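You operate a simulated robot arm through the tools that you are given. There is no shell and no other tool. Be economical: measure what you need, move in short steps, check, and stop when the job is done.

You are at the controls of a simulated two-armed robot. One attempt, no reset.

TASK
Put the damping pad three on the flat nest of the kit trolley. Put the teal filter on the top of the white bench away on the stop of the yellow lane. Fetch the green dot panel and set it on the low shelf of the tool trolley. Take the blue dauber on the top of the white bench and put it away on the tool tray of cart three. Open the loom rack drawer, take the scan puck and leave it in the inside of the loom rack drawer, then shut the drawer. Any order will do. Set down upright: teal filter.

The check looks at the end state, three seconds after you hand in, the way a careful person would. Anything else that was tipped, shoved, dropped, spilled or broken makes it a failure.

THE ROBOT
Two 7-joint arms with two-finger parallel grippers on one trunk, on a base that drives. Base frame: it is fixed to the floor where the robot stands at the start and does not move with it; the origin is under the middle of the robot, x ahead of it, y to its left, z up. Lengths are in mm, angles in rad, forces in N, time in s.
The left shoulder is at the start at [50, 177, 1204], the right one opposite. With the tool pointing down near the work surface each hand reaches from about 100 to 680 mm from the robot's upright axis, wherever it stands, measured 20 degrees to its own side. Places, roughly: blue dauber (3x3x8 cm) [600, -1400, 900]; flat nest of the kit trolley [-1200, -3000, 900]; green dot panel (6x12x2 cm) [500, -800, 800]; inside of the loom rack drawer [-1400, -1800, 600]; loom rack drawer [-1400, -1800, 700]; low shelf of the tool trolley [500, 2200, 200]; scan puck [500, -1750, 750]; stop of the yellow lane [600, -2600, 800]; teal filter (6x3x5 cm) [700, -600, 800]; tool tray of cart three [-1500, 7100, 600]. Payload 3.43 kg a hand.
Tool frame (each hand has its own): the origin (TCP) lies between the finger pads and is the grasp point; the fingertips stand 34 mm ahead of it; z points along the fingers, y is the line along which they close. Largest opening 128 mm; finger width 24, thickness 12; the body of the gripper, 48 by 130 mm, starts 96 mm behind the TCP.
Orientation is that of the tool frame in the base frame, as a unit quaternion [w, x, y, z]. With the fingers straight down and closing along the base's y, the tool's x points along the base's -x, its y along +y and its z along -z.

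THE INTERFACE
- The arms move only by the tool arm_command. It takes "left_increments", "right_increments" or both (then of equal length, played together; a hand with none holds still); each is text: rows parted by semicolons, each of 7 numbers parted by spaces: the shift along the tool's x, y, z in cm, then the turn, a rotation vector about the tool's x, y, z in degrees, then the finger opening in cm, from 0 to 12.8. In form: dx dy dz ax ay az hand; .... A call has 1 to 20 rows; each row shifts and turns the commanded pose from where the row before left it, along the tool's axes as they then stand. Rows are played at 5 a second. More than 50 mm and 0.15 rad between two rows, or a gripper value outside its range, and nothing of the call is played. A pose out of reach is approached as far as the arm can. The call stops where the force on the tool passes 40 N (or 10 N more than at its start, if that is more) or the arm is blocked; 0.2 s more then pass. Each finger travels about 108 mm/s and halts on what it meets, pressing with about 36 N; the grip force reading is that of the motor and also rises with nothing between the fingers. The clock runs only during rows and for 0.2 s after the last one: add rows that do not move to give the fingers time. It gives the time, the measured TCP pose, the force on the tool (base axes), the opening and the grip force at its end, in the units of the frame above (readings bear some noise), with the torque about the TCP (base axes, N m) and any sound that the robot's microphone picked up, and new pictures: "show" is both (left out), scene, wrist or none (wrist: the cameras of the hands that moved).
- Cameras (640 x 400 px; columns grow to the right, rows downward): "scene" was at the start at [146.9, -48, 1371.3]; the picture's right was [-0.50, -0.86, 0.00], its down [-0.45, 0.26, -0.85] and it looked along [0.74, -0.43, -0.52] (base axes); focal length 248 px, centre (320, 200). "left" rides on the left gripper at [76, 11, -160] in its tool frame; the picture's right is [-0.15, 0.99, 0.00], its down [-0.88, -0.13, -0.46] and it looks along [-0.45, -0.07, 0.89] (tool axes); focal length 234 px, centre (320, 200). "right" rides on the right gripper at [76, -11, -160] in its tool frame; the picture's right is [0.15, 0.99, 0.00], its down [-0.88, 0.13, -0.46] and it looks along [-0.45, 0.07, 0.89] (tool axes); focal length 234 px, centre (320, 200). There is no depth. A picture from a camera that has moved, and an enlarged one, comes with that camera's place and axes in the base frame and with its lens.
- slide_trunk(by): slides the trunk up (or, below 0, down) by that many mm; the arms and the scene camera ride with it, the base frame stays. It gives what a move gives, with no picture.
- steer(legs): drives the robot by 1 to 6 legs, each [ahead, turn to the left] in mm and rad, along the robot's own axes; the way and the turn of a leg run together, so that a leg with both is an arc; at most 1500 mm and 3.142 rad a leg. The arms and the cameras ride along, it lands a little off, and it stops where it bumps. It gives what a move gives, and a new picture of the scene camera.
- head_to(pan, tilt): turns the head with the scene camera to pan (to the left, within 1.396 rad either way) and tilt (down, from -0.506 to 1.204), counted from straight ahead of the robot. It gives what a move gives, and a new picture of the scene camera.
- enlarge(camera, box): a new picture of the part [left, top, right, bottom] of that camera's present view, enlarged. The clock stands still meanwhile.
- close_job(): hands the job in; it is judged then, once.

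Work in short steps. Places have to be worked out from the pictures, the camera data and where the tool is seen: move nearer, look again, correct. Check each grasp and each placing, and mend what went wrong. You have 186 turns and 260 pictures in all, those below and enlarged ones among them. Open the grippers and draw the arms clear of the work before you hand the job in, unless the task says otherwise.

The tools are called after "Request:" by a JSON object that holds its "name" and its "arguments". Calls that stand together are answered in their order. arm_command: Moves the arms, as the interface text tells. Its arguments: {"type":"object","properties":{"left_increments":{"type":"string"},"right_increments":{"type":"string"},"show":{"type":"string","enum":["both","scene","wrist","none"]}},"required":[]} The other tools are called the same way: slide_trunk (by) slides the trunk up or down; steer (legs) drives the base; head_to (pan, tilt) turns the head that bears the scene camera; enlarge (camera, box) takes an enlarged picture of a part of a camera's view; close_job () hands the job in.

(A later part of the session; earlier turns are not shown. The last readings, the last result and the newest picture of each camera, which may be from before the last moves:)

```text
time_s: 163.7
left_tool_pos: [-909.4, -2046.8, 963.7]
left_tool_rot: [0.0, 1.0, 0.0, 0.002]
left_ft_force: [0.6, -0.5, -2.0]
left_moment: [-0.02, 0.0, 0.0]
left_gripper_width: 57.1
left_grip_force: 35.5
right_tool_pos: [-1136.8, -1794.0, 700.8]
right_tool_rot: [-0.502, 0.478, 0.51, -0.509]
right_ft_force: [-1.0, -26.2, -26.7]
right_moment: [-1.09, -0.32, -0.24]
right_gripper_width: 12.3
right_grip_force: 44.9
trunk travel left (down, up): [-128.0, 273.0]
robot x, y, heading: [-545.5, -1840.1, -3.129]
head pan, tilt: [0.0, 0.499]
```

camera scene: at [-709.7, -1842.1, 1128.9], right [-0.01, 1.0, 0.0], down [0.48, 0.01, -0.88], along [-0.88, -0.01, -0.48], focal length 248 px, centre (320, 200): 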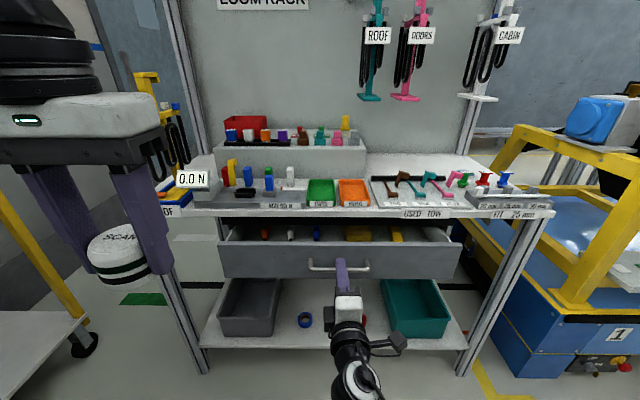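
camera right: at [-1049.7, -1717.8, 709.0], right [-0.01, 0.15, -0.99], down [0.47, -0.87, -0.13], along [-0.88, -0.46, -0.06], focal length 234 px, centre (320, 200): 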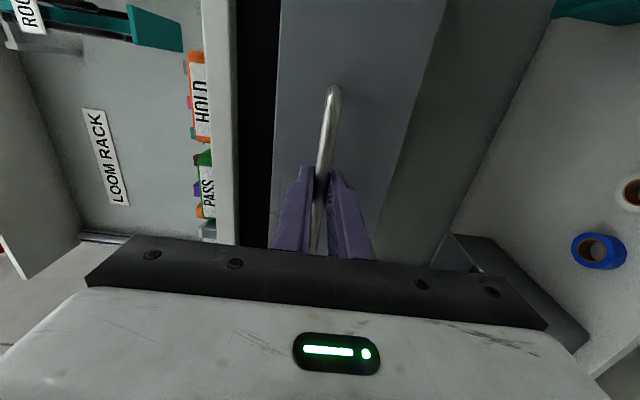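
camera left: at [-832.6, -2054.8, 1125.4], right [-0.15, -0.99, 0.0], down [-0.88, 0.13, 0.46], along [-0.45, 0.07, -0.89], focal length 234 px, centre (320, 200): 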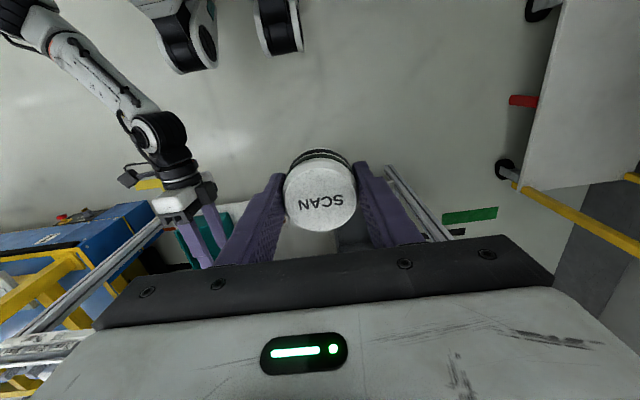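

The force is sideways/up, not along the pull: the arm itself is jamming against the body. I relax the hand forward a bit, then pull by backing the base.

Request:
{"name": "arm_command", "arguments": {"right_increments": "0 0 0.4 0 0 0 0.5;0 0 0.3 0 0 0 0.5;0 0 0 0 0 0 0.5", "show": "none"}}

Request:
{"name": "head_to", "arguments": {"pan": -0.2, "tilt": 1.2}}

```text
time_s: 164.4
left_tool_pos: [-906.9, -2046.0, 966.0]
left_tool_rot: [0.0, 1.0, 0.0, 0.0]
left_ft_force: [-0.1, 0.1, -0.9]
left_moment: [-0.03, 0.04, -0.01]
left_gripper_width: 56.9
left_grip_force: 36.1
right_tool_pos: [-1138.3, -1793.3, 699.3]
right_tool_rot: [-0.503, 0.474, 0.513, -0.509]
right_ft_force: [2.6, -23.0, -3.9]
right_moment: [-1.06, -0.01, 1.32]
right_gripper_width: 12.2
right_grip_force: 45.3
trunk travel left (down, up): [-128.0, 273.0]
robot x, y, heading: [-548.4, -1830.9, -3.128]
head pan, tilt: [0.0, 0.499]
```

```text
time_s: 165.5
left_tool_pos: [-907.2, -2045.7, 965.1]
left_tool_rot: [0.001, 1.0, -0.001, 0.0]
left_ft_force: [0.3, -0.3, -1.2]
left_moment: [-0.01, -0.01, -0.03]
left_gripper_width: 57.0
left_grip_force: 36.2
right_tool_pos: [-1140.2, -1793.8, 699.0]
right_tool_rot: [-0.503, 0.476, 0.512, -0.508]
right_ft_force: [2.7, -21.4, -8.1]
right_moment: [-1.01, -0.04, 1.07]
right_gripper_width: 12.1
right_grip_force: 45.2
trunk travel left (down, up): [-128.0, 273.0]
robot x, y, heading: [-549.4, -1836.0, -3.124]
head pan, tilt: [-0.201, 1.201]
camera scene: at [-673.9, -1832.0, 1074.9], right [0.19, 0.98, 0.0], down [0.92, -0.17, -0.36], along [-0.36, 0.07, -0.93], focal length 248 px, centre (320, 200)
```

scene: 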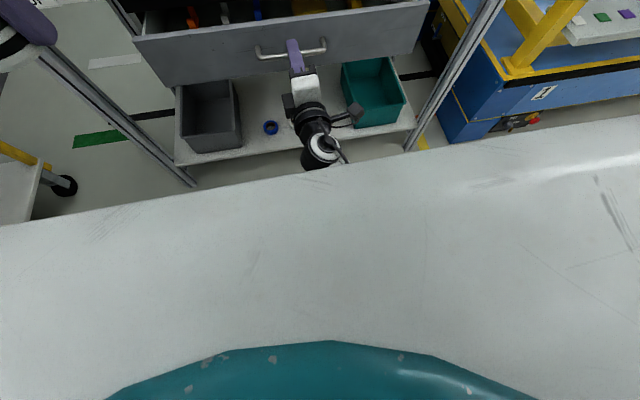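

Back the base by 120 mm, pulling the drawer.

Request:
{"name": "steer", "arguments": {"legs": [[-120, 0]]}}

```text
time_s: 166.8
left_tool_pos: [-789.4, -2045.1, 964.8]
left_tool_rot: [-0.002, 1.0, -0.001, 0.001]
left_ft_force: [-0.3, 0.4, -2.0]
left_moment: [-0.01, 0.02, -0.03]
left_gripper_width: 57.1
left_grip_force: 36.8
right_tool_pos: [-1020.6, -1794.9, 699.0]
right_tool_rot: [-0.501, 0.478, 0.511, -0.51]
right_ft_force: [2.1, -32.2, -17.2]
right_moment: [-1.16, -0.22, 0.11]
right_gripper_width: 12.0
right_grip_force: 45.0
trunk travel left (down, up): [-128.0, 273.0]
robot x, y, heading: [-427.2, -1837.1, -3.126]
head pan, tilt: [-0.201, 1.201]
camera scene: at [-554.9, -1830.8, 1074.7], right [0.19, 0.98, 0.0], down [0.92, -0.17, -0.36], along [-0.35, 0.07, -0.93], focal length 248 px, centre (320, 200)
```

scene: 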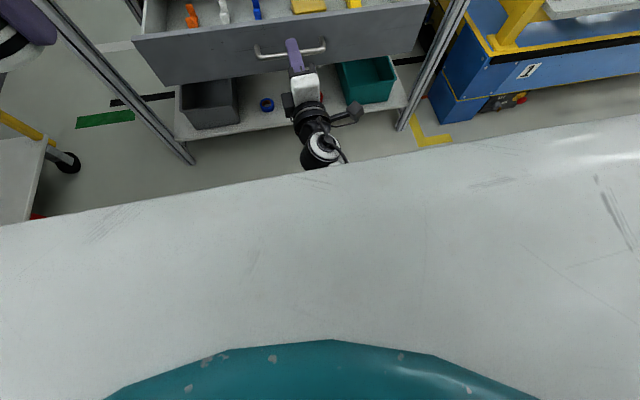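

Works well. Open another 50 mm and look into the drawer.

Request:
{"name": "steer", "arguments": {"legs": [[-50, 0]]}}

Request:
{"name": "head_to", "arguments": {"pan": 0.0, "tilt": 0.7}}

```text
time_s: 167.7
left_tool_pos: [-739.6, -2043.1, 965.7]
left_tool_rot: [0.0, 1.0, 0.0, 0.001]
left_ft_force: [0.1, 0.1, -2.3]
left_moment: [0.02, -0.04, 0.01]
left_gripper_width: 57.0
left_grip_force: 36.0
right_tool_pos: [-970.2, -1792.7, 700.0]
right_tool_rot: [-0.501, 0.476, 0.512, -0.51]
right_ft_force: [1.8, -11.3, -10.0]
right_moment: [-1.13, -0.13, 0.1]
right_gripper_width: 12.2
right_grip_force: 45.2
trunk travel left (down, up): [-128.0, 273.0]
robot x, y, heading: [-378.6, -1838.0, -3.133]
head pan, tilt: [-0.201, 1.201]
camera scene: at [-504.6, -1829.2, 1074.8], right [0.19, 0.98, 0.0], down [0.92, -0.17, -0.36], along [-0.36, 0.07, -0.93], focal length 248 px, centre (320, 200)
```

scene: 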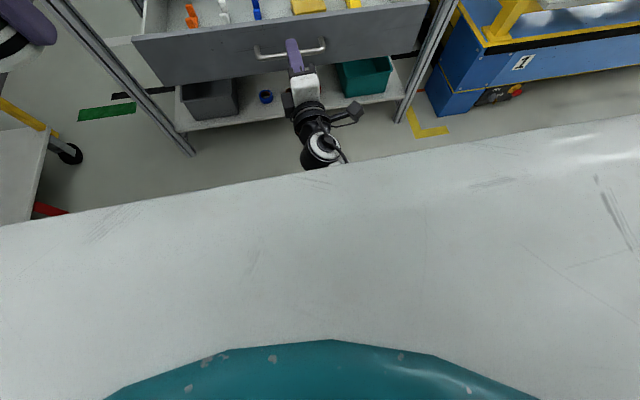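

```text
time_s: 168.6
left_tool_pos: [-738.1, -2043.4, 965.2]
left_tool_rot: [0.0, 1.0, 0.001, 0.0]
left_ft_force: [0.4, -0.1, -0.7]
left_moment: [-0.01, -0.03, 0.0]
left_gripper_width: 57.1
left_grip_force: 35.6
right_tool_pos: [-971.3, -1794.7, 700.1]
right_tool_rot: [-0.501, 0.475, 0.512, -0.511]
right_ft_force: [-0.4, -3.5, -4.4]
right_moment: [-1.12, -0.08, 0.12]
right_gripper_width: 11.9
right_grip_force: 45.1
trunk travel left (down, up): [-128.0, 273.0]
robot x, y, heading: [-379.8, -1838.0, -3.124]
head pan, tilt: [0.0, 0.7]
camera scene: at [-534.4, -1840.4, 1110.8], right [-0.01, 1.0, 0.0], down [0.65, 0.01, -0.76], along [-0.76, -0.01, -0.65], focal length 248 px, centre (320, 200)
```

scene: 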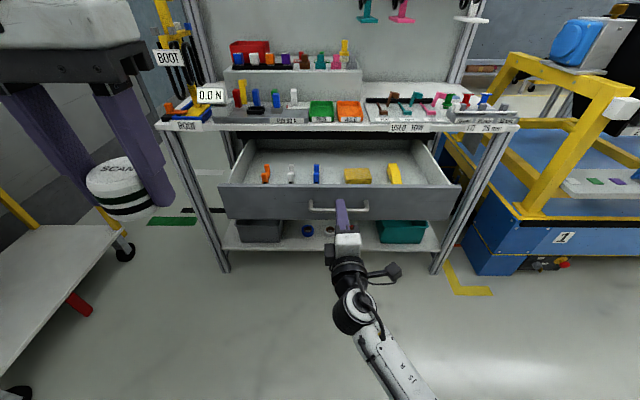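

Request:
{"name": "enlarge", "arguments": {"camera": "scene", "box": [200, 110, 480, 260]}}

```text
2.29 times, centred on (340, 185) of scene
camera zoom: at [-534.4, -1840.4, 1110.8], right [-0.01, 1.0, 0.0], down [0.65, 0.01, -0.76], along [-0.76, -0.01, -0.65], focal length 566 px, centre (274, 234)
```

zoom: 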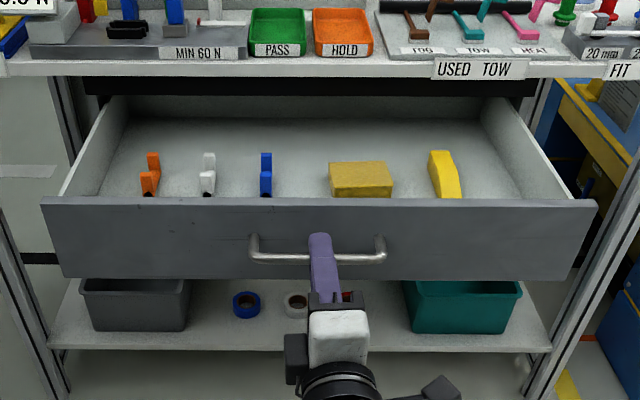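

Drawer open ~240 mm; small items stand mid-depth (x≈-1165), the strip behind the front panel (x -1040…-1140) looks free but hidden. I move the left hand over it to look.

Request:
{"name": "arm_command", "arguments": {"left_increments": "-4 -1 0 0 0 0 4.5;-4 -1 0 0 0 0 4.5;-4 -1 0 0 0 0 4.5;-4 -1 0 0 0 0 4.5;-4 -1 0 0 0 0 4.5;-4 -1 0 0 0 0 4.5;-4 -1 0 0 0 0 4.5;0 0 0 0 0 0 4.5", "show": "wrist"}}

```text
time_s: 170.4
left_tool_pos: [-979.5, -1982.3, 962.5]
left_tool_rot: [0.0, 1.0, -0.001, 0.001]
left_ft_force: [0.4, 0.1, -2.2]
left_moment: [-0.02, 0.0, 0.04]
left_gripper_width: 57.1
left_grip_force: 36.3
left hand out of reach, approached as far as the arm can: row 7
right_tool_pos: [-970.6, -1793.1, 700.1]
right_tool_rot: [-0.501, 0.476, 0.511, -0.511]
right_ft_force: [1.9, -6.1, -5.2]
right_moment: [-1.1, -0.13, 0.18]
right_gripper_width: 12.2
right_grip_force: 45.4
trunk travel left (down, up): [-128.0, 273.0]
robot x, y, heading: [-382.0, -1837.7, -3.128]
head pan, tilt: [0.0, 0.7]
camera left: at [-903.1, -1993.6, 1121.0], right [-0.15, -0.99, 0.0], down [-0.88, 0.13, 0.45], along [-0.45, 0.07, -0.89], focal length 234 px, centre (320, 200)
```

left: 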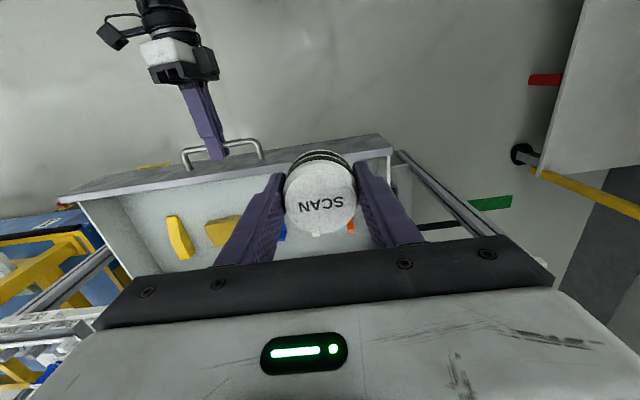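

Left reach ends at x≈-980, so I release the handle, back off, lift the right hand away, then drive nearer. The strip behind the front panel looks empty.

Request:
{"name": "arm_command", "arguments": {"right_increments": "0 0 0 0 0 0 2;0 0 0 0 0 0 4;0 0 0 0 0 0 6;0 0 0 0 0 0 6", "show": "none"}}

Request:
{"name": "steer", "arguments": {"legs": [[-90, 0]]}}

Request:
{"name": "arm_command", "arguments": {"right_increments": "2 -4 0 0 0 0 6;2 -4 0 0 0 0 6;2 -4 0 0 0 0 6;2 -4 0 0 0 0 6;2 -4 0 0 0 0 6;2 -4 0 0 0 0 6;2 -4 0 0 0 0 6;2 -4 0 0 0 0 6", "show": "scene"}}

```text
time_s: 171.4
left_tool_pos: [-978.5, -1982.3, 961.6]
left_tool_rot: [0.001, 1.0, 0.0, -0.001]
left_ft_force: [-0.8, 0.7, -1.8]
left_moment: [-0.01, 0.0, 0.0]
left_gripper_width: 56.7
left_grip_force: 36.4
right_tool_pos: [-970.9, -1792.8, 701.2]
right_tool_rot: [0.501, -0.476, -0.511, 0.512]
right_ft_force: [0.0, 0.1, 0.6]
right_moment: [0.0, 0.0, 0.02]
right_gripper_width: 60.3
right_grip_force: 0.1
trunk travel left (down, up): [-128.0, 273.0]
robot x, y, heading: [-377.4, -1836.3, -3.128]
head pan, tilt: [0.0, 0.7]
```

```text
time_s: 172.5
left_tool_pos: [-888.3, -1979.2, 962.2]
left_tool_rot: [0.001, 1.0, -0.001, 0.001]
left_ft_force: [-1.6, -0.2, -1.7]
left_moment: [0.01, -0.02, 0.0]
left_gripper_width: 56.8
left_grip_force: 36.0
right_tool_pos: [-879.4, -1791.6, 700.4]
right_tool_rot: [-0.501, 0.476, 0.511, -0.511]
right_ft_force: [0.9, 0.4, -0.6]
right_moment: [0.01, 0.0, -0.05]
right_gripper_width: 59.9
right_grip_force: 0.1
trunk travel left (down, up): [-128.0, 273.0]
robot x, y, heading: [-288.0, -1828.3, -3.125]
head pan, tilt: [0.0, 0.7]
camera scene: at [-443.6, -1839.1, 1111.0], right [-0.01, 1.0, 0.0], down [0.64, 0.01, -0.76], along [-0.76, -0.01, -0.64], focal length 248 px, centre (320, 200)
```

scene: 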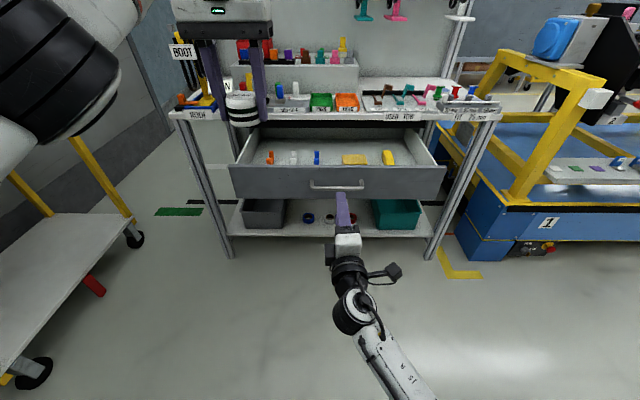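

```text
time_s: 174.3
left_tool_pos: [-887.6, -1980.2, 962.3]
left_tool_rot: [-0.001, 1.0, -0.001, 0.0]
left_ft_force: [0.0, 0.0, -1.9]
left_moment: [-0.01, -0.01, 0.0]
left_gripper_width: 56.9
left_grip_force: 35.9
right_tool_pos: [-877.0, -1639.5, 1025.5]
right_tool_rot: [-0.5, 0.476, 0.512, -0.511]
right_ft_force: [-0.2, 0.2, 0.4]
right_moment: [-0.02, -0.02, -0.03]
right_gripper_width: 59.9
right_grip_force: 0.0
trunk travel left (down, up): [-128.0, 273.0]
robot x, y, heading: [-288.5, -1834.3, -3.128]
head pan, tilt: [0.0, 0.7]
camera scene: at [-443.6, -1839.1, 1110.9], right [-0.01, 1.0, 0.0], down [0.64, 0.01, -0.76], along [-0.76, -0.01, -0.64], focal length 248 px, centre (320, 200)
```

scene: 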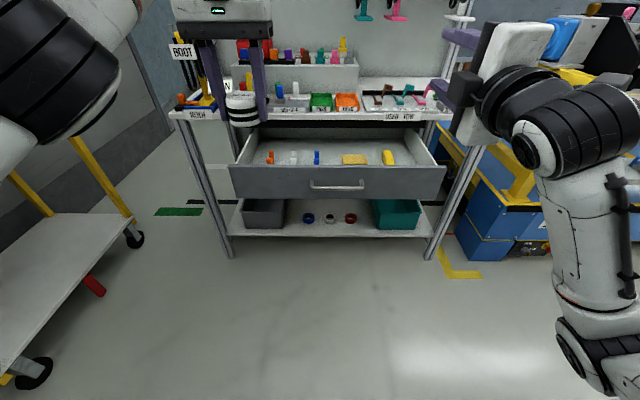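

I retract both hands a little and drive forward 300 mm.

Request:
{"name": "arm_command", "arguments": {"left_increments": "3.5 0 0 0 0 0 4.5;3.5 -1 0 0 0 0 4.5;3 -1 0 0 0 0 4.5", "right_increments": "0 0 -3.5 0 0 0 6;0 -1 -3.5 0 0 0 6;0 -1 -3 0 0 0 6", "show": "none"}}

Request:
{"name": "steer", "arguments": {"legs": [[300, 0]]}}

Request:
{"name": "arm_command", "arguments": {"left_increments": "0 0 3 0 0 0 4.5;0 0 0 0 0 0 4.5", "show": "wrist"}}

```text
time_s: 175.1
left_tool_pos: [-822.3, -1963.0, 961.5]
left_tool_rot: [0.0, 1.0, 0.002, 0.0]
left_ft_force: [0.5, 0.2, -1.8]
left_moment: [0.05, 0.03, -0.02]
left_gripper_width: 56.8
left_grip_force: 36.2
left hand out of reach, approached as far as the arm can: row 1
right_tool_pos: [-786.5, -1638.1, 1047.0]
right_tool_rot: [-0.5, 0.477, 0.511, -0.511]
right_ft_force: [-0.8, -0.7, -1.9]
right_moment: [-0.01, 0.01, -0.06]
right_gripper_width: 60.1
right_grip_force: 0.0
right hand out of reach, approached as far as the arm can: row 3
trunk travel left (down, up): [-128.0, 273.0]
robot x, y, heading: [-292.5, -1835.9, -3.13]
head pan, tilt: [0.0, 0.7]
```

```text
time_s: 177.2
left_tool_pos: [-1121.4, -1962.8, 962.1]
left_tool_rot: [0.0, 1.0, -0.001, 0.0]
left_ft_force: [0.0, -0.1, -1.6]
left_moment: [-0.02, -0.01, -0.01]
left_gripper_width: 56.9
left_grip_force: 36.8
right_tool_pos: [-1084.6, -1640.1, 1047.3]
right_tool_rot: [-0.501, 0.477, 0.511, -0.511]
right_ft_force: [0.1, -0.5, -0.2]
right_moment: [-0.01, -0.03, 0.01]
right_gripper_width: 59.9
right_grip_force: 0.1
trunk travel left (down, up): [-128.0, 273.0]
robot x, y, heading: [-588.5, -1835.8, -3.131]
head pan, tilt: [0.0, 0.7]
camera scene: at [-742.5, -1842.4, 1110.9], right [-0.01, 1.0, 0.0], down [0.64, 0.01, -0.76], along [-0.76, -0.01, -0.64], focal length 248 px, centre (320, 200)
```

scene: 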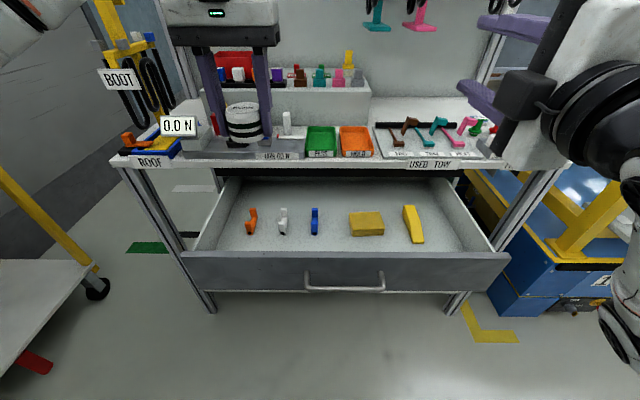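

```text
time_s: 177.8
left_tool_pos: [-1122.3, -1962.9, 932.6]
left_tool_rot: [-0.001, 1.0, -0.002, -0.001]
left_ft_force: [0.6, 0.3, -1.9]
left_moment: [0.0, 0.0, 0.01]
left_gripper_width: 56.9
left_grip_force: 36.3
right_tool_pos: [-1083.9, -1640.6, 1045.8]
right_tool_rot: [-0.502, 0.476, 0.511, -0.51]
right_ft_force: [0.1, 0.7, 0.0]
right_moment: [0.03, -0.01, 0.01]
right_gripper_width: 59.9
right_grip_force: 0.1
trunk travel left (down, up): [-128.0, 273.0]
robot x, y, heading: [-586.6, -1840.5, -3.131]
head pan, tilt: [0.0, 0.7]
camera left: at [-1046.8, -1974.7, 1091.7], right [-0.15, -0.99, 0.0], down [-0.88, 0.13, 0.46], along [-0.45, 0.07, -0.89], focal length 234 px, centre (320, 200)
```

left: 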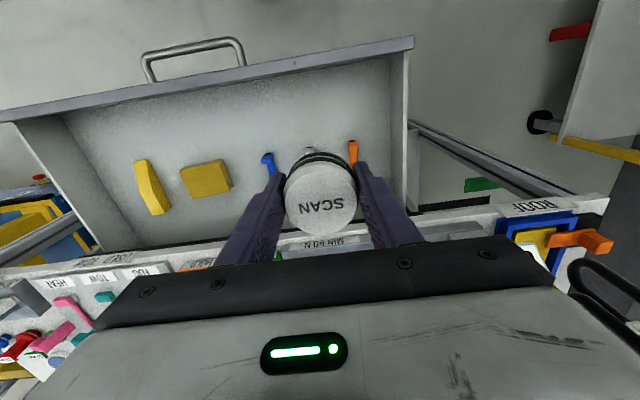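

The strip x -1040…-1145 is free. Centre the puck at x=-1092 and lower to TCP ~725.

Request:
{"name": "arm_command", "arguments": {"left_increments": "3 0 0 0 0 0 4.5;0 0 4.2 0 0 0 4.5;0 0 4.2 0 0 0 4.5;0 0 4.2 0 0 0 4.5;0 0 4.2 0 0 0 4.5;0 0 4 0 0 0 4.5;0 0 0 0 0 0 4.5", "show": "both"}}

```text
time_s: 179.4
left_tool_pos: [-1092.1, -1961.9, 724.4]
left_tool_rot: [-0.001, 1.0, -0.002, 0.001]
left_ft_force: [-0.4, -0.5, -1.5]
left_moment: [0.0, 0.01, 0.0]
left_gripper_width: 57.1
left_grip_force: 36.5
right_tool_pos: [-1084.3, -1640.1, 1047.1]
right_tool_rot: [-0.501, 0.476, 0.511, -0.511]
right_ft_force: [1.1, -0.2, 0.8]
right_moment: [-0.01, -0.03, -0.03]
right_gripper_width: 60.2
right_grip_force: 0.0
trunk travel left (down, up): [-128.0, 273.0]
robot x, y, heading: [-587.2, -1836.9, -3.134]
head pan, tilt: [0.0, 0.7]
camera scene: at [-742.5, -1842.4, 1110.9], right [-0.01, 1.0, 0.0], down [0.64, 0.01, -0.76], along [-0.76, -0.01, -0.64], focal length 248 px, centre (320, 200)
camera left: at [-1015.9, -1974.4, 883.7], right [-0.15, -0.99, 0.0], down [-0.88, 0.13, 0.46], along [-0.45, 0.07, -0.89], focal length 234 px, centre (320, 200)
```

scene: 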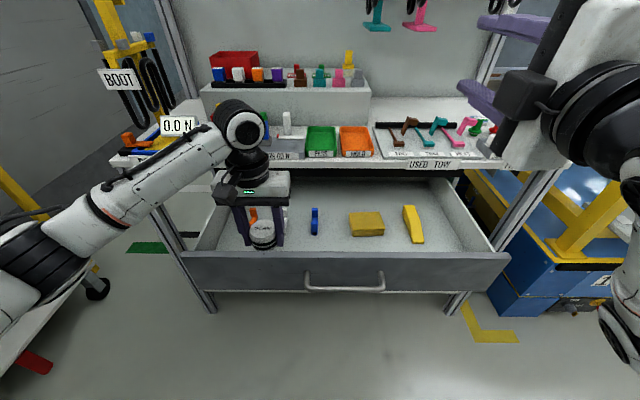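
left: 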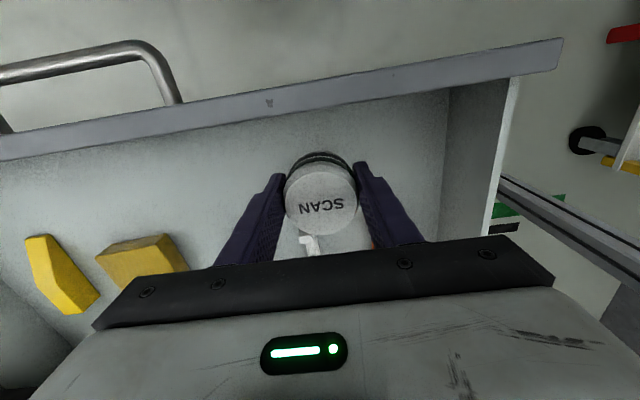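

Clear of the small items. Lower gently until contact.

Request:
{"name": "arm_command", "arguments": {"left_increments": "0 0 0.5 0 0 0 4.5;0 0 0.5 0 0 0 4.5;0 0 0.4 0 0 0 4.5;0 0 0.3 0 0 0 4.5;0 0 0 0 0 0 4.5", "show": "none"}}

Request:
{"name": "arm_command", "arguments": {"left_increments": "0 0 0.3 0 0 0 4.5;0 0 0.3 0 0 0 4.5;0 0 0 0 0 0 4.5", "show": "none"}}

Request:
{"name": "arm_command", "arguments": {"left_increments": "0 0 0.3 0 0 0 4.5;0 0 0.3 0 0 0 4.5;0 0 0 0 0 0 4.5", "show": "none"}}

```text
time_s: 180.6
left_tool_pos: [-1091.8, -1963.2, 706.9]
left_tool_rot: [0.0, 1.0, -0.001, 0.0]
left_ft_force: [0.1, -0.9, -1.6]
left_moment: [0.0, -0.01, 0.03]
left_gripper_width: 56.9
left_grip_force: 35.8
right_tool_pos: [-1084.1, -1640.0, 1046.4]
right_tool_rot: [-0.502, 0.476, 0.511, -0.51]
right_ft_force: [0.4, -0.4, 0.0]
right_moment: [0.02, -0.03, 0.0]
right_gripper_width: 59.9
right_grip_force: 0.0
trunk travel left (down, up): [-128.0, 273.0]
robot x, y, heading: [-586.9, -1842.3, -3.127]
head pan, tilt: [0.0, 0.7]
```

```text
time_s: 181.4
left_tool_pos: [-1092.1, -1962.7, 702.7]
left_tool_rot: [0.0, 1.0, -0.002, 0.0]
left_ft_force: [0.3, -0.4, -1.7]
left_moment: [0.0, -0.02, -0.01]
left_gripper_width: 57.3
left_grip_force: 36.2
right_tool_pos: [-1084.2, -1639.4, 1047.9]
right_tool_rot: [-0.502, 0.476, 0.511, -0.511]
right_ft_force: [0.9, -0.7, -0.3]
right_moment: [-0.05, 0.01, 0.02]
right_gripper_width: 60.3
right_grip_force: 0.0
trunk travel left (down, up): [-128.0, 273.0]
robot x, y, heading: [-585.1, -1841.0, -3.135]
head pan, tilt: [0.0, 0.7]
```

```text
time_s: 182.2
left_tool_pos: [-1090.9, -1963.5, 694.5]
left_tool_rot: [0.0, 1.0, -0.001, 0.0]
left_ft_force: [0.0, 0.2, -1.7]
left_moment: [0.02, 0.0, -0.04]
left_gripper_width: 57.0
left_grip_force: 36.3
right_tool_pos: [-1084.8, -1640.3, 1047.2]
right_tool_rot: [-0.501, 0.477, 0.511, -0.511]
right_ft_force: [0.1, -0.3, -0.4]
right_moment: [0.02, -0.03, -0.01]
right_gripper_width: 59.8
right_grip_force: 0.1
trunk travel left (down, up): [-128.0, 273.0]
robot x, y, heading: [-588.1, -1843.1, -3.128]
head pan, tilt: [0.0, 0.7]
```

Request:
{"name": "arm_command", "arguments": {"left_increments": "0 0 0.3 0 0 0 4.5;0 0 0.2 0 0 0 4.5;0 0 0 0 0 0 4.5", "show": "none"}}

Request:
{"name": "arm_command", "arguments": {"left_increments": "0 0 0.2 0 0 0 4.5;0 0 0.2 0 0 0 4.5;0 0 0 0 0 0 4.5", "show": "none"}}

Request:
{"name": "arm_command", "arguments": {"left_increments": "0 0 0.2 0 0 0 4.5;0 0 0.2 0 0 0 4.5;0 0 0 0 0 0 4.5", "show": "scene"}}

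```text
time_s: 183.0
left_tool_pos: [-1092.0, -1962.5, 689.7]
left_tool_rot: [0.001, 1.0, -0.002, 0.0]
left_ft_force: [-0.5, -0.3, -1.6]
left_moment: [0.0, 0.0, 0.01]
left_gripper_width: 57.0
left_grip_force: 36.3
right_tool_pos: [-1083.2, -1640.2, 1046.0]
right_tool_rot: [-0.502, 0.476, 0.511, -0.51]
right_ft_force: [-0.4, 0.3, -0.4]
right_moment: [0.0, -0.03, -0.02]
right_gripper_width: 59.9
right_grip_force: 0.0
trunk travel left (down, up): [-128.0, 273.0]
robot x, y, heading: [-585.1, -1837.2, -3.136]
head pan, tilt: [0.0, 0.7]
```

```text
time_s: 183.8
left_tool_pos: [-1091.5, -1963.0, 687.0]
left_tool_rot: [0.0, 1.0, -0.001, 0.0]
left_ft_force: [0.6, 0.4, -1.2]
left_moment: [0.04, 0.01, -0.01]
left_gripper_width: 56.9
left_grip_force: 35.5
right_tool_pos: [-1083.5, -1640.6, 1046.3]
right_tool_rot: [0.502, -0.476, -0.51, 0.511]
right_ft_force: [-0.1, -0.1, 0.3]
right_moment: [0.01, 0.0, -0.01]
right_gripper_width: 60.0
right_grip_force: 0.1
trunk travel left (down, up): [-128.0, 273.0]
robot x, y, heading: [-584.7, -1836.7, -3.134]
head pan, tilt: [0.0, 0.7]
```

```text
time_s: 184.6
left_tool_pos: [-1092.3, -1962.6, 682.1]
left_tool_rot: [0.0, 1.0, -0.002, 0.0]
left_ft_force: [0.4, 0.0, -1.5]
left_moment: [-0.01, 0.0, -0.02]
left_gripper_width: 57.1
left_grip_force: 36.2
right_tool_pos: [-1083.6, -1640.3, 1046.9]
right_tool_rot: [0.502, -0.476, -0.511, 0.511]
right_ft_force: [-0.6, 0.1, 0.2]
right_moment: [0.03, -0.03, -0.01]
right_gripper_width: 60.1
right_grip_force: 0.1
trunk travel left (down, up): [-128.0, 273.0]
robot x, y, heading: [-585.0, -1840.4, -3.138]
head pan, tilt: [0.0, 0.7]
camera scene: at [-742.4, -1842.4, 1110.9], right [-0.01, 1.0, 0.0], down [0.64, 0.01, -0.76], along [-0.76, -0.01, -0.64], focal length 248 px, centre (320, 200)
```

scene: 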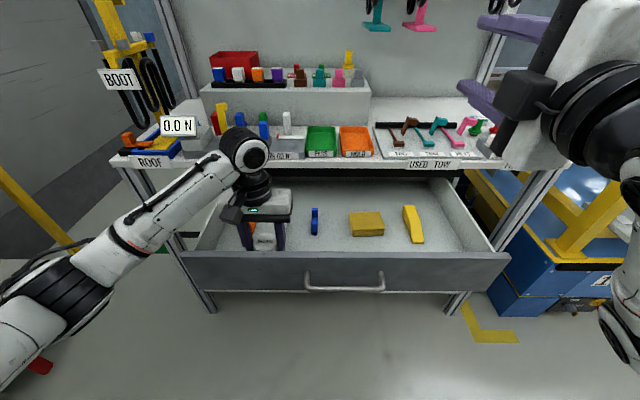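

Still no contact; continue.

Request:
{"name": "arm_command", "arguments": {"left_increments": "0 0 0.2 0 0 0 4.5;0 0 0.2 0 0 0 4.5;0 0 0.2 0 0 0 4.5;0 0 0 0 0 0 4.5", "show": "none"}}

Request:
{"name": "arm_command", "arguments": {"left_increments": "0 0 0.2 0 0 0 4.5;0 0 0.2 0 0 0 4.5;0 0 0 0 0 0 4.5", "show": "none"}}

Request:
{"name": "arm_command", "arguments": {"left_increments": "0 0 0.2 0 0 0 4.5;0 0 0.2 0 0 0 4.5;0 0 0 0 0 0 4.5", "show": "wrist"}}

```text
time_s: 185.6
left_tool_pos: [-1092.6, -1963.6, 681.4]
left_tool_rot: [-0.001, 1.0, -0.001, -0.004]
left_ft_force: [-0.7, -4.2, 29.8]
left_moment: [-0.14, -0.26, -0.03]
left_gripper_width: 57.0
left_grip_force: 36.6
right_tool_pos: [-1082.6, -1640.6, 1048.2]
right_tool_rot: [0.502, -0.476, -0.51, 0.511]
right_ft_force: [-0.8, -0.2, -0.1]
right_moment: [-0.02, -0.02, 0.0]
right_gripper_width: 60.2
right_grip_force: 0.1
trunk travel left (down, up): [-128.0, 273.0]
robot x, y, heading: [-588.5, -1836.1, -3.132]
head pan, tilt: [0.0, 0.7]
```

```text
time_s: 186.1
left_tool_pos: [-1096.3, -1963.2, 679.2]
left_tool_rot: [-0.001, 1.0, -0.002, -0.007]
left_ft_force: [-1.3, -1.5, 11.7]
left_moment: [-0.11, -0.2, -0.09]
left_gripper_width: 56.9
left_grip_force: 35.9
right_tool_pos: [-1084.5, -1639.7, 1046.0]
right_tool_rot: [-0.502, 0.476, 0.511, -0.511]
right_ft_force: [0.4, 0.6, 0.1]
right_moment: [0.02, 0.01, 0.02]
right_gripper_width: 60.0
right_grip_force: 0.0
trunk travel left (down, up): [-128.0, 273.0]
robot x, y, heading: [-589.3, -1838.2, -3.132]
head pan, tilt: [0.0, 0.7]
stopped in row 2 (left hand): the force on the tool passed its limit (the readings are from after the stop); the commanded pose is now the measured one
```

```text
time_s: 186.8
left_tool_pos: [-1097.4, -1963.1, 680.3]
left_tool_rot: [-0.002, 1.0, 0.0, -0.011]
left_ft_force: [-1.3, -1.7, 12.7]
left_moment: [-0.18, -0.26, -0.07]
left_gripper_width: 57.0
left_grip_force: 36.0
right_tool_pos: [-1082.9, -1640.5, 1046.4]
right_tool_rot: [-0.501, 0.476, 0.511, -0.511]
right_ft_force: [0.2, -0.4, 0.4]
right_moment: [-0.02, -0.02, 0.0]
right_gripper_width: 59.8
right_grip_force: 0.0
trunk travel left (down, up): [-128.0, 273.0]
robot x, y, heading: [-587.3, -1836.1, -3.128]
head pan, tilt: [0.0, 0.7]
stopped in row 3 (left hand): the force on the tool passed its limit (the readings are from after the stop); the commanded pose is now the measured one
camera left: at [-1017.6, -1975.5, 838.0], right [-0.15, -0.99, 0.0], down [-0.87, 0.13, 0.48], along [-0.47, 0.07, -0.88], focal length 234 px, centre (320, 200)
```

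left: 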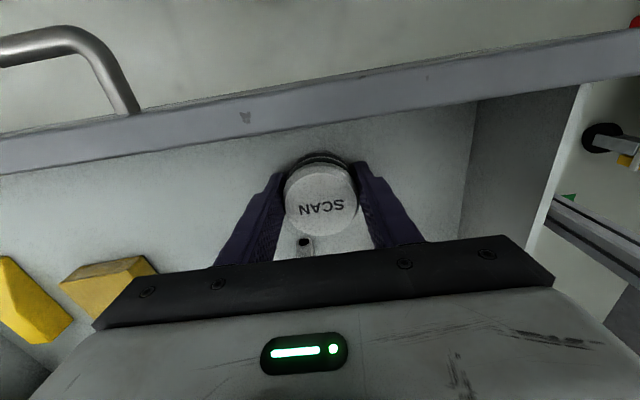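

Floor reached (TCP ~681). Ease up, open, withdraw.

Request:
{"name": "arm_command", "arguments": {"left_increments": "0 0 -0.3 0 0 0 5.7;0 0 0 0 0 0 6.3;0 0 0 0 0 0 7.2;0 0 0 0 0 0 8;0 0 0 0 0 0 8;0 0 -2 0 0 0 8;0 0 -4 0 0 0 8;0 0 -4.5 0 0 0 8;0 0 -4.5 0 0 0 8;0 0 -4.5 0 0 0 8;0 0 -4.5 0 0 0 8", "show": "both"}}

```text
time_s: 189.2
left_tool_pos: [-1091.6, -1963.5, 920.3]
left_tool_rot: [-0.002, 1.0, -0.001, -0.008]
left_ft_force: [0.2, 0.0, 0.4]
left_moment: [0.0, -0.02, 0.0]
left_gripper_width: 79.7
left_grip_force: 0.1
right_tool_pos: [-1083.5, -1640.0, 1045.2]
right_tool_rot: [0.501, -0.476, -0.511, 0.511]
right_ft_force: [-0.1, 0.4, 0.5]
right_moment: [0.02, 0.0, 0.03]
right_gripper_width: 59.9
right_grip_force: 0.1
trunk travel left (down, up): [-128.0, 273.0]
robot x, y, heading: [-586.7, -1840.7, -3.131]
head pan, tilt: [0.0, 0.7]
camera scene: at [-742.2, -1842.5, 1110.9], right [-0.01, 1.0, 0.0], down [0.64, 0.01, -0.77], along [-0.77, -0.01, -0.64], focal length 248 px, centre (320, 200)
camera left: at [-1013.9, -1975.9, 1079.9], right [-0.15, -0.99, 0.0], down [-0.87, 0.13, 0.47], along [-0.46, 0.07, -0.88], focal length 234 px, centre (320, 200)
```

scene: 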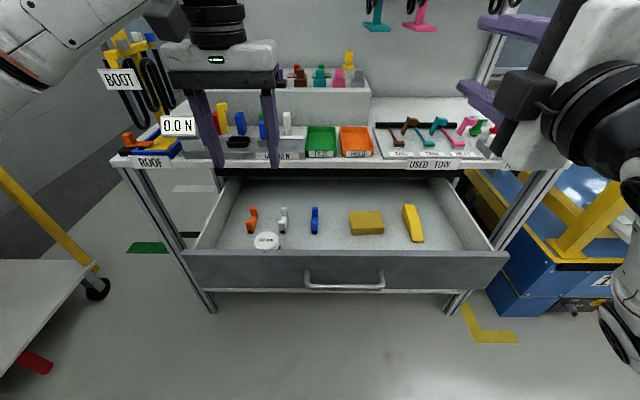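
left: 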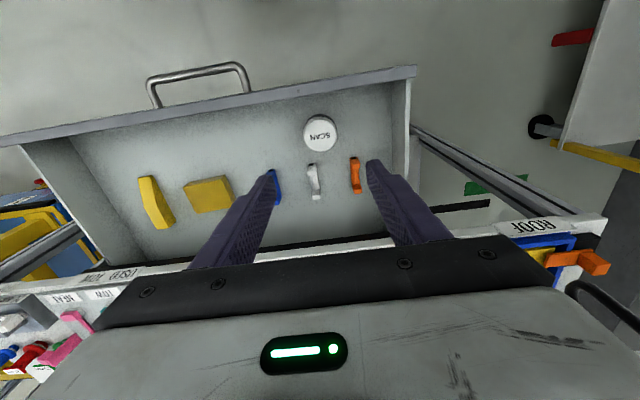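

The puck sits in the drawer. Now I back off 300 mm and bring the right hand back in front of the handle.

Request:
{"name": "steer", "arguments": {"legs": [[-300, 0]]}}

Request:
{"name": "arm_command", "arguments": {"right_increments": "0 0 3 0 0 0 6;0 0 3 0 0 0 6;-1.9 4.3 0.4 0 0 0 6;-1.9 4.3 0.4 0 0 0 6;-1.9 4.3 0.4 0 0 0 6;-1.9 4.3 0.4 0 0 0 6;-1.9 4.3 0.4 0 0 0 6;-1.9 4.3 0.4 0 0 0 6;-1.9 4.3 0.4 0 0 0 6;-1.9 4.3 0.4 0 0 0 6;0 0 0 0 0 0 6", "show": "both"}}

```text
time_s: 191.2
left_tool_pos: [-794.3, -1961.1, 922.1]
left_tool_rot: [-0.001, 1.0, 0.0, -0.008]
left_ft_force: [-0.9, 0.1, 0.3]
left_moment: [0.01, 0.0, -0.01]
left_gripper_width: 80.0
left_grip_force: 0.0
right_tool_pos: [-785.7, -1636.8, 1047.0]
right_tool_rot: [-0.501, 0.476, 0.511, -0.511]
right_ft_force: [0.4, -0.8, -0.2]
right_moment: [-0.01, 0.02, 0.01]
right_gripper_width: 60.2
right_grip_force: 0.0
trunk travel left (down, up): [-128.0, 273.0]
robot x, y, heading: [-290.5, -1835.8, -3.128]
head pan, tilt: [0.0, 0.7]
camera scene: at [-444.1, -1839.1, 1111.0], right [-0.01, 1.0, 0.0], down [0.64, 0.01, -0.77], along [-0.77, -0.01, -0.64], focal length 248 px, centre (320, 200)
```

scene: 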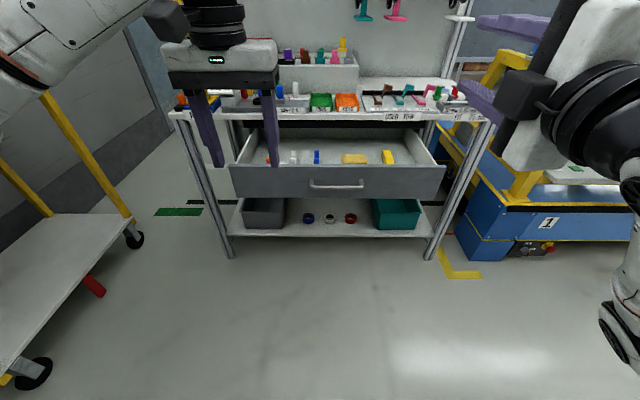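

```text
time_s: 193.7
left_tool_pos: [-795.0, -1961.6, 921.4]
left_tool_rot: [-0.002, 1.0, 0.0, -0.008]
left_ft_force: [0.0, 0.4, 0.2]
left_moment: [-0.01, 0.03, -0.02]
left_gripper_width: 80.1
left_grip_force: 0.0
right_tool_pos: [-880.7, -1786.2, 700.6]
right_tool_rot: [0.5, -0.476, -0.511, 0.512]
right_ft_force: [0.3, 0.4, 0.4]
right_moment: [0.0, -0.01, 0.01]
right_gripper_width: 59.9
right_grip_force: 0.1
trunk travel left (down, up): [-128.0, 273.0]
robot x, y, heading: [-287.7, -1836.5, -3.13]
head pan, tilt: [0.0, 0.7]
camera scene: at [-444.2, -1839.2, 1110.9], right [-0.01, 1.0, 0.0], down [0.64, 0.01, -0.76], along [-0.76, -0.01, -0.64], focal length 248 px, centre (320, 200)
camera right: at [-723.3, -1703.2, 708.6], right [-0.03, 0.17, -0.98], down [0.49, -0.86, -0.16], along [-0.87, -0.49, -0.06], focal length 234 px, centre (320, 200)
```

scene: 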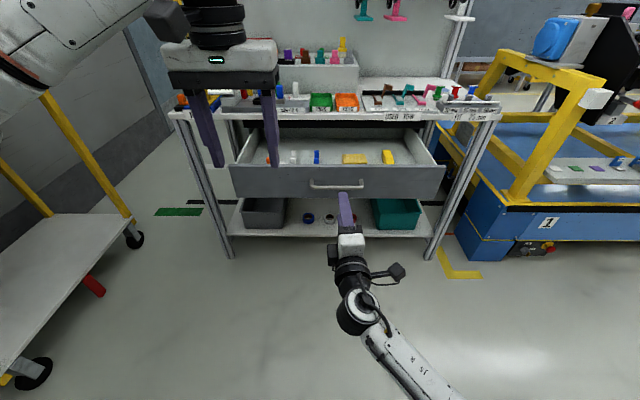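
right: 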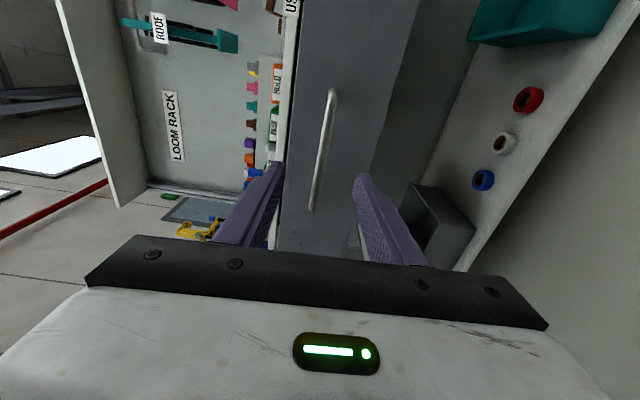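

Aligned. Drive forward 92 mm so the handle is between the fingers, close on it.

Request:
{"name": "steer", "arguments": {"legs": [[90, 0]]}}

Request:
{"name": "arm_command", "arguments": {"right_increments": "0 0 0 0 0 0 4;0 0 0 0 0 0 2;0 0 0 0 0 0 0.5;0 0 0 0 0 0 0.5;0 0 0 0 0 0 0.5", "show": "wrist"}}

```text
time_s: 194.8
left_tool_pos: [-883.2, -1962.3, 922.2]
left_tool_rot: [-0.001, 1.0, 0.001, -0.008]
left_ft_force: [1.1, 0.5, 0.2]
left_moment: [0.01, -0.02, -0.03]
left_gripper_width: 79.9
left_grip_force: 0.1
right_tool_pos: [-970.2, -1787.5, 701.2]
right_tool_rot: [-0.501, 0.475, 0.511, -0.511]
right_ft_force: [1.1, -0.1, -0.1]
right_moment: [-0.03, 0.0, -0.03]
right_gripper_width: 59.9
right_grip_force: 0.0
trunk travel left (down, up): [-128.0, 273.0]
robot x, y, heading: [-379.0, -1836.6, -3.128]
head pan, tilt: [0.0, 0.7]
camera scene: at [-533.9, -1840.4, 1110.9], right [-0.01, 1.0, 0.0], down [0.64, 0.01, -0.76], along [-0.76, -0.01, -0.64], focal length 248 px, centre (320, 200)
```

scene: 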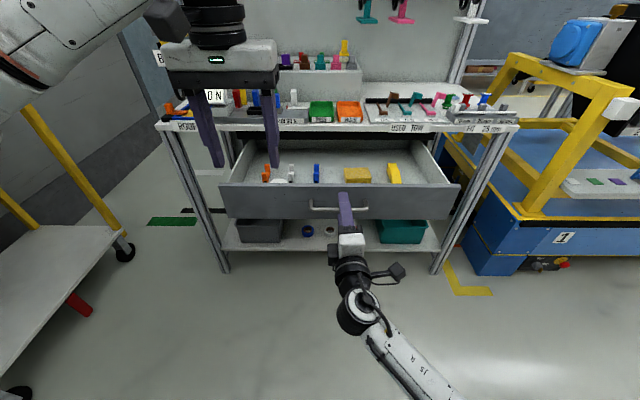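

```text
time_s: 196.0
left_tool_pos: [-885.7, -1960.8, 920.5]
left_tool_rot: [0.0, 1.0, 0.0, -0.008]
left_ft_force: [0.0, 0.0, -0.4]
left_moment: [0.02, 0.02, -0.06]
left_gripper_width: 79.9
left_grip_force: 0.0
right_tool_pos: [-971.0, -1786.9, 701.7]
right_tool_rot: [-0.5, 0.477, 0.512, -0.51]
right_ft_force: [0.9, -0.3, -6.3]
right_moment: [-1.16, -0.17, 0.0]
right_gripper_width: 12.0
right_grip_force: 45.3
trunk travel left (down, up): [-128.0, 273.0]
robot x, y, heading: [-375.2, -1834.9, -3.13]
head pan, tilt: [0.0, 0.7]
camera right: at [-813.1, -1704.2, 708.0], right [-0.03, 0.17, -0.99], down [0.49, -0.86, -0.16], along [-0.87, -0.49, -0.06], focal length 234 px, centre (320, 200)
```

right: 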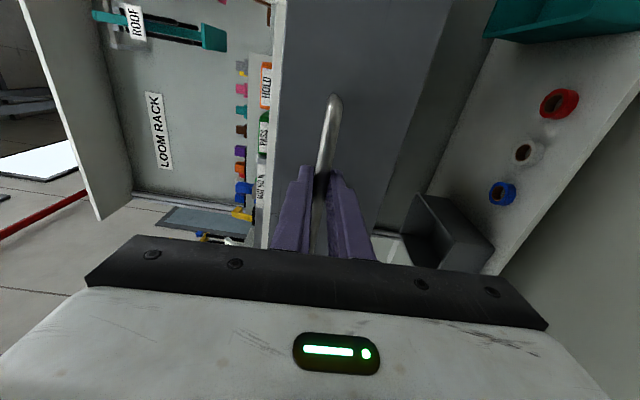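

Handle gripped. Drive forward 220 mm to push the drawer nearly shut.

Request:
{"name": "steer", "arguments": {"legs": [[220, 0]]}}

```text
time_s: 197.6
left_tool_pos: [-1101.4, -1963.3, 921.4]
left_tool_rot: [0.0, 1.0, 0.001, -0.007]
left_ft_force: [0.0, -0.9, -0.3]
left_moment: [0.0, -0.02, 0.0]
left_gripper_width: 80.0
left_grip_force: 0.1
right_tool_pos: [-1187.9, -1788.6, 699.8]
right_tool_rot: [-0.501, 0.477, 0.511, -0.51]
right_ft_force: [2.0, 11.2, -10.7]
right_moment: [-1.07, -0.15, 0.04]
right_gripper_width: 11.8
right_grip_force: 44.7
trunk travel left (down, up): [-128.0, 273.0]
robot x, y, heading: [-593.1, -1837.8, -3.129]
head pan, tilt: [0.0, 0.7]
camera scene: at [-751.7, -1842.4, 1110.8], right [-0.01, 1.0, 0.0], down [0.64, 0.01, -0.76], along [-0.76, -0.01, -0.64], focal length 248 px, centre (320, 200)
```

scene: 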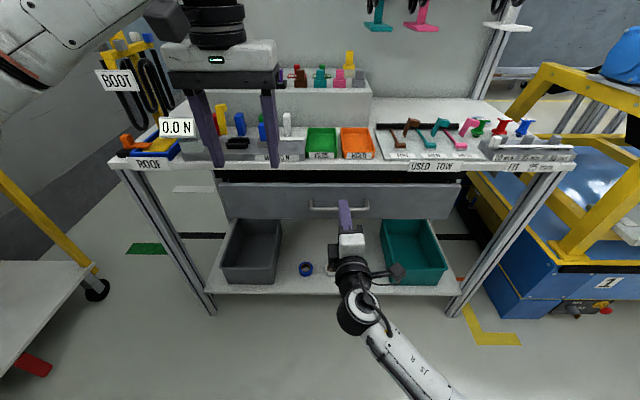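

Nearly shut (23 mm to go). Push the rest with the arm in small steps until it stops.

Request:
{"name": "arm_command", "arguments": {"right_increments": "0 0 0.6 0 0 0 0.5;0 0 0.6 0 0 0 0.5;0 0 0.5 0 0 0 0.5;0 0 0.4 0 0 0 0.5;0 0 0.3 0 0 0 0.5;0 0 0.3 0 0 0 0.5;0 0 0 0 0 0 0.5", "show": "scene"}}

```text
time_s: 198.7
left_tool_pos: [-1099.9, -1963.6, 921.6]
left_tool_rot: [-0.001, 1.0, -0.001, -0.008]
left_ft_force: [1.0, 1.2, 1.1]
left_moment: [0.01, -0.02, 0.0]
left_gripper_width: 80.0
left_grip_force: 0.0
right_tool_pos: [-1206.0, -1788.4, 699.0]
right_tool_rot: [-0.5, 0.479, 0.51, -0.51]
right_ft_force: [12.1, 3.9, 3.8]
right_moment: [-1.21, 0.07, 0.26]
right_gripper_width: 11.7
right_grip_force: 45.5
trunk travel left (down, up): [-128.0, 273.0]
robot x, y, heading: [-592.0, -1834.8, -3.132]
head pan, tilt: [0.0, 0.7]
stopped in row 5 (right hand): the force on the tool passed its limit (the readings are from after the stop); the commanded pose is now the measured one
camera scene: at [-749.2, -1842.4, 1111.3], right [-0.01, 1.0, 0.0], down [0.64, 0.01, -0.77], along [-0.77, -0.01, -0.64], focal length 248 px, centre (320, 200)
```

scene: 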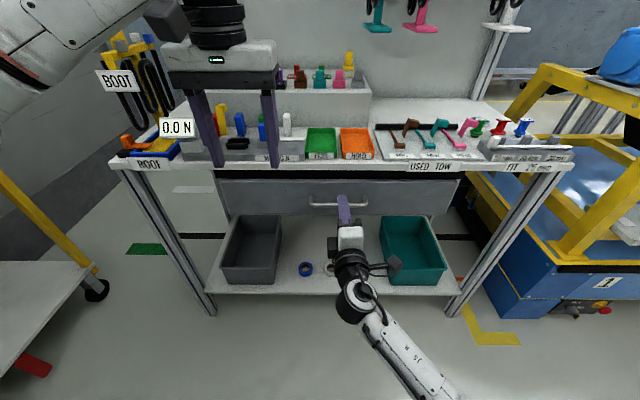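

Force in +x now; likely at or near the stop (closed was -1210.7). I push once more.

Request:
{"name": "arm_command", "arguments": {"right_increments": "0 0 0.4 0 0 0 0.5;0 0 0.3 0 0 0 0.5;0 0 0.3 0 0 0 0.5;0 0 0 0 0 0 0.5", "show": "none"}}

Request:
{"name": "enlarge", "arguments": {"camera": "scene", "box": [190, 150, 490, 300]}}

```text
time_s: 199.1
left_tool_pos: [-1098.6, -1964.2, 921.8]
left_tool_rot: [0.0, 1.0, -0.002, -0.008]
left_ft_force: [0.0, -0.1, -0.1]
left_moment: [0.04, -0.02, -0.01]
left_gripper_width: 80.1
left_grip_force: 0.1
right_tool_pos: [-1205.6, -1787.2, 699.7]
right_tool_rot: [0.5, -0.481, -0.509, 0.509]
right_ft_force: [14.5, 4.6, 5.4]
right_moment: [-1.25, 0.09, 0.12]
right_gripper_width: 11.8
right_grip_force: 44.8
trunk travel left (down, up): [-128.0, 273.0]
robot x, y, heading: [-589.7, -1840.0, -3.133]
head pan, tilt: [0.0, 0.7]
stopped in row 1 (right hand): the force on the tool passed its limit (the readings are from after the stop); the commanded pose is now the measured one
```

```text
2.13 times, centred on (340, 225) of scene
camera zoom: at [-748.3, -1842.1, 1111.2], right [-0.01, 1.0, 0.0], down [0.64, 0.01, -0.77], along [-0.77, -0.01, -0.64], focal length 528 px, centre (277, 147)
```

zoom: 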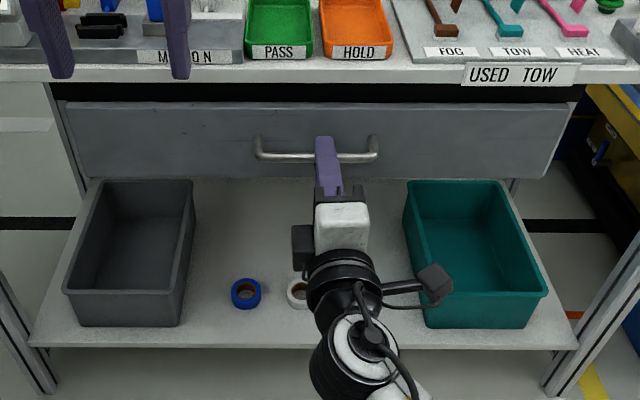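

There is a firm stop. I release the handle, back off and inspect.

Request:
{"name": "arm_command", "arguments": {"right_increments": "0 0 0 0 0 0 2;0 0 0 0 0 0 4;0 0 0 0 0 0 6;0 0 0 0 0 0 6", "show": "none"}}

Request:
{"name": "steer", "arguments": {"legs": [[-100, 0]]}}

Request:
{"name": "enlarge", "arguments": {"camera": "right", "box": [160, 0, 480, 240]}}

Request:
{"name": "enlarge", "arguments": {"camera": "scene", "box": [190, 110, 490, 260]}}

```text
time_s: 200.1
left_tool_pos: [-1099.6, -1963.5, 920.0]
left_tool_rot: [-0.001, 1.0, -0.001, -0.009]
left_ft_force: [-0.5, 0.9, 0.0]
left_moment: [-0.02, 0.01, 0.01]
left_gripper_width: 80.1
left_grip_force: 0.2
right_tool_pos: [-1205.6, -1787.8, 697.2]
right_tool_rot: [-0.5, 0.48, 0.512, -0.507]
right_ft_force: [0.3, -0.2, 0.3]
right_moment: [0.02, -0.01, -0.01]
right_gripper_width: 60.0
right_grip_force: 0.1
trunk travel left (down, up): [-128.0, 273.0]
robot x, y, heading: [-591.6, -1836.7, -3.13]
head pan, tilt: [0.0, 0.7]
```

```text
time_s: 201.2
left_tool_pos: [-999.7, -1962.8, 921.8]
left_tool_rot: [-0.001, 1.0, -0.001, -0.008]
left_ft_force: [0.6, -0.2, -0.4]
left_moment: [-0.02, -0.02, 0.02]
left_gripper_width: 79.9
left_grip_force: 0.0
right_tool_pos: [-1106.2, -1787.0, 697.1]
right_tool_rot: [-0.5, 0.48, 0.512, -0.507]
right_ft_force: [1.5, 0.2, 0.0]
right_moment: [0.02, -0.01, -0.01]
right_gripper_width: 60.1
right_grip_force: 0.0
trunk travel left (down, up): [-128.0, 273.0]
robot x, y, heading: [-495.7, -1837.4, -3.134]
head pan, tilt: [0.0, 0.7]
camera scene: at [-650.1, -1841.5, 1111.0], right [-0.01, 1.0, 0.0], down [0.64, 0.01, -0.77], along [-0.76, -0.01, -0.64], focal length 248 px, centre (320, 200)
```

scene: 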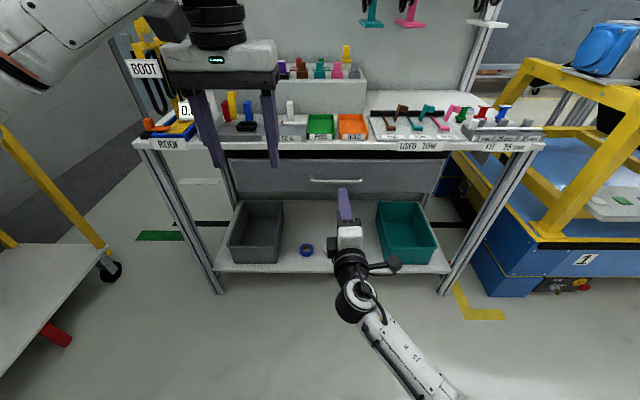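

```text
1.67 times, centred on (320, 120) of right
camera zoom: at [-949.1, -1705.7, 706.6], right [-0.02, 0.17, -0.99], down [0.49, -0.86, -0.16], along [-0.87, -0.48, -0.06], focal length 390 px, centre (320, 333)
```

zoom: 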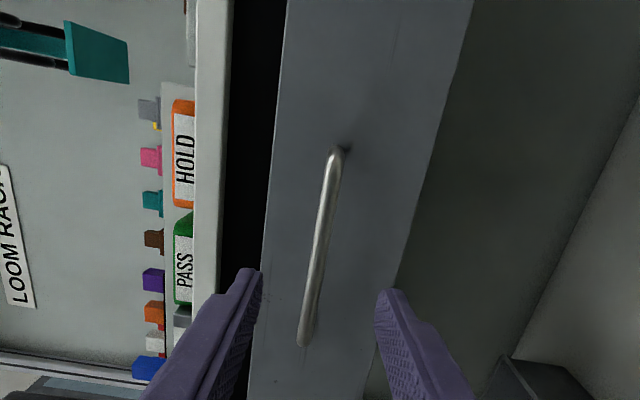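

```text
2.13 times, centred on (340, 185) of scene
camera zoom: at [-650.1, -1841.5, 1111.0], right [-0.01, 1.0, 0.0], down [0.64, 0.01, -0.77], along [-0.76, -0.01, -0.64], focal length 528 px, centre (277, 232)
```

zoom: 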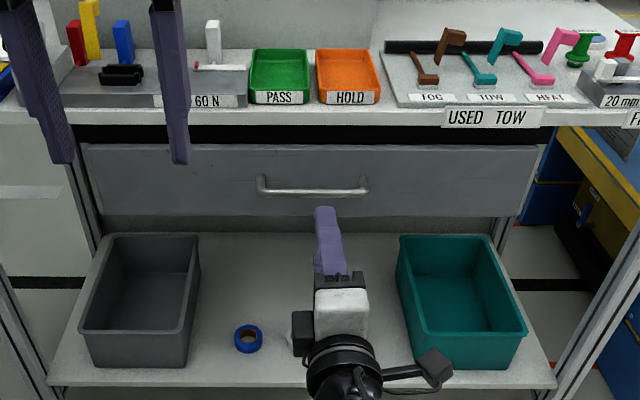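

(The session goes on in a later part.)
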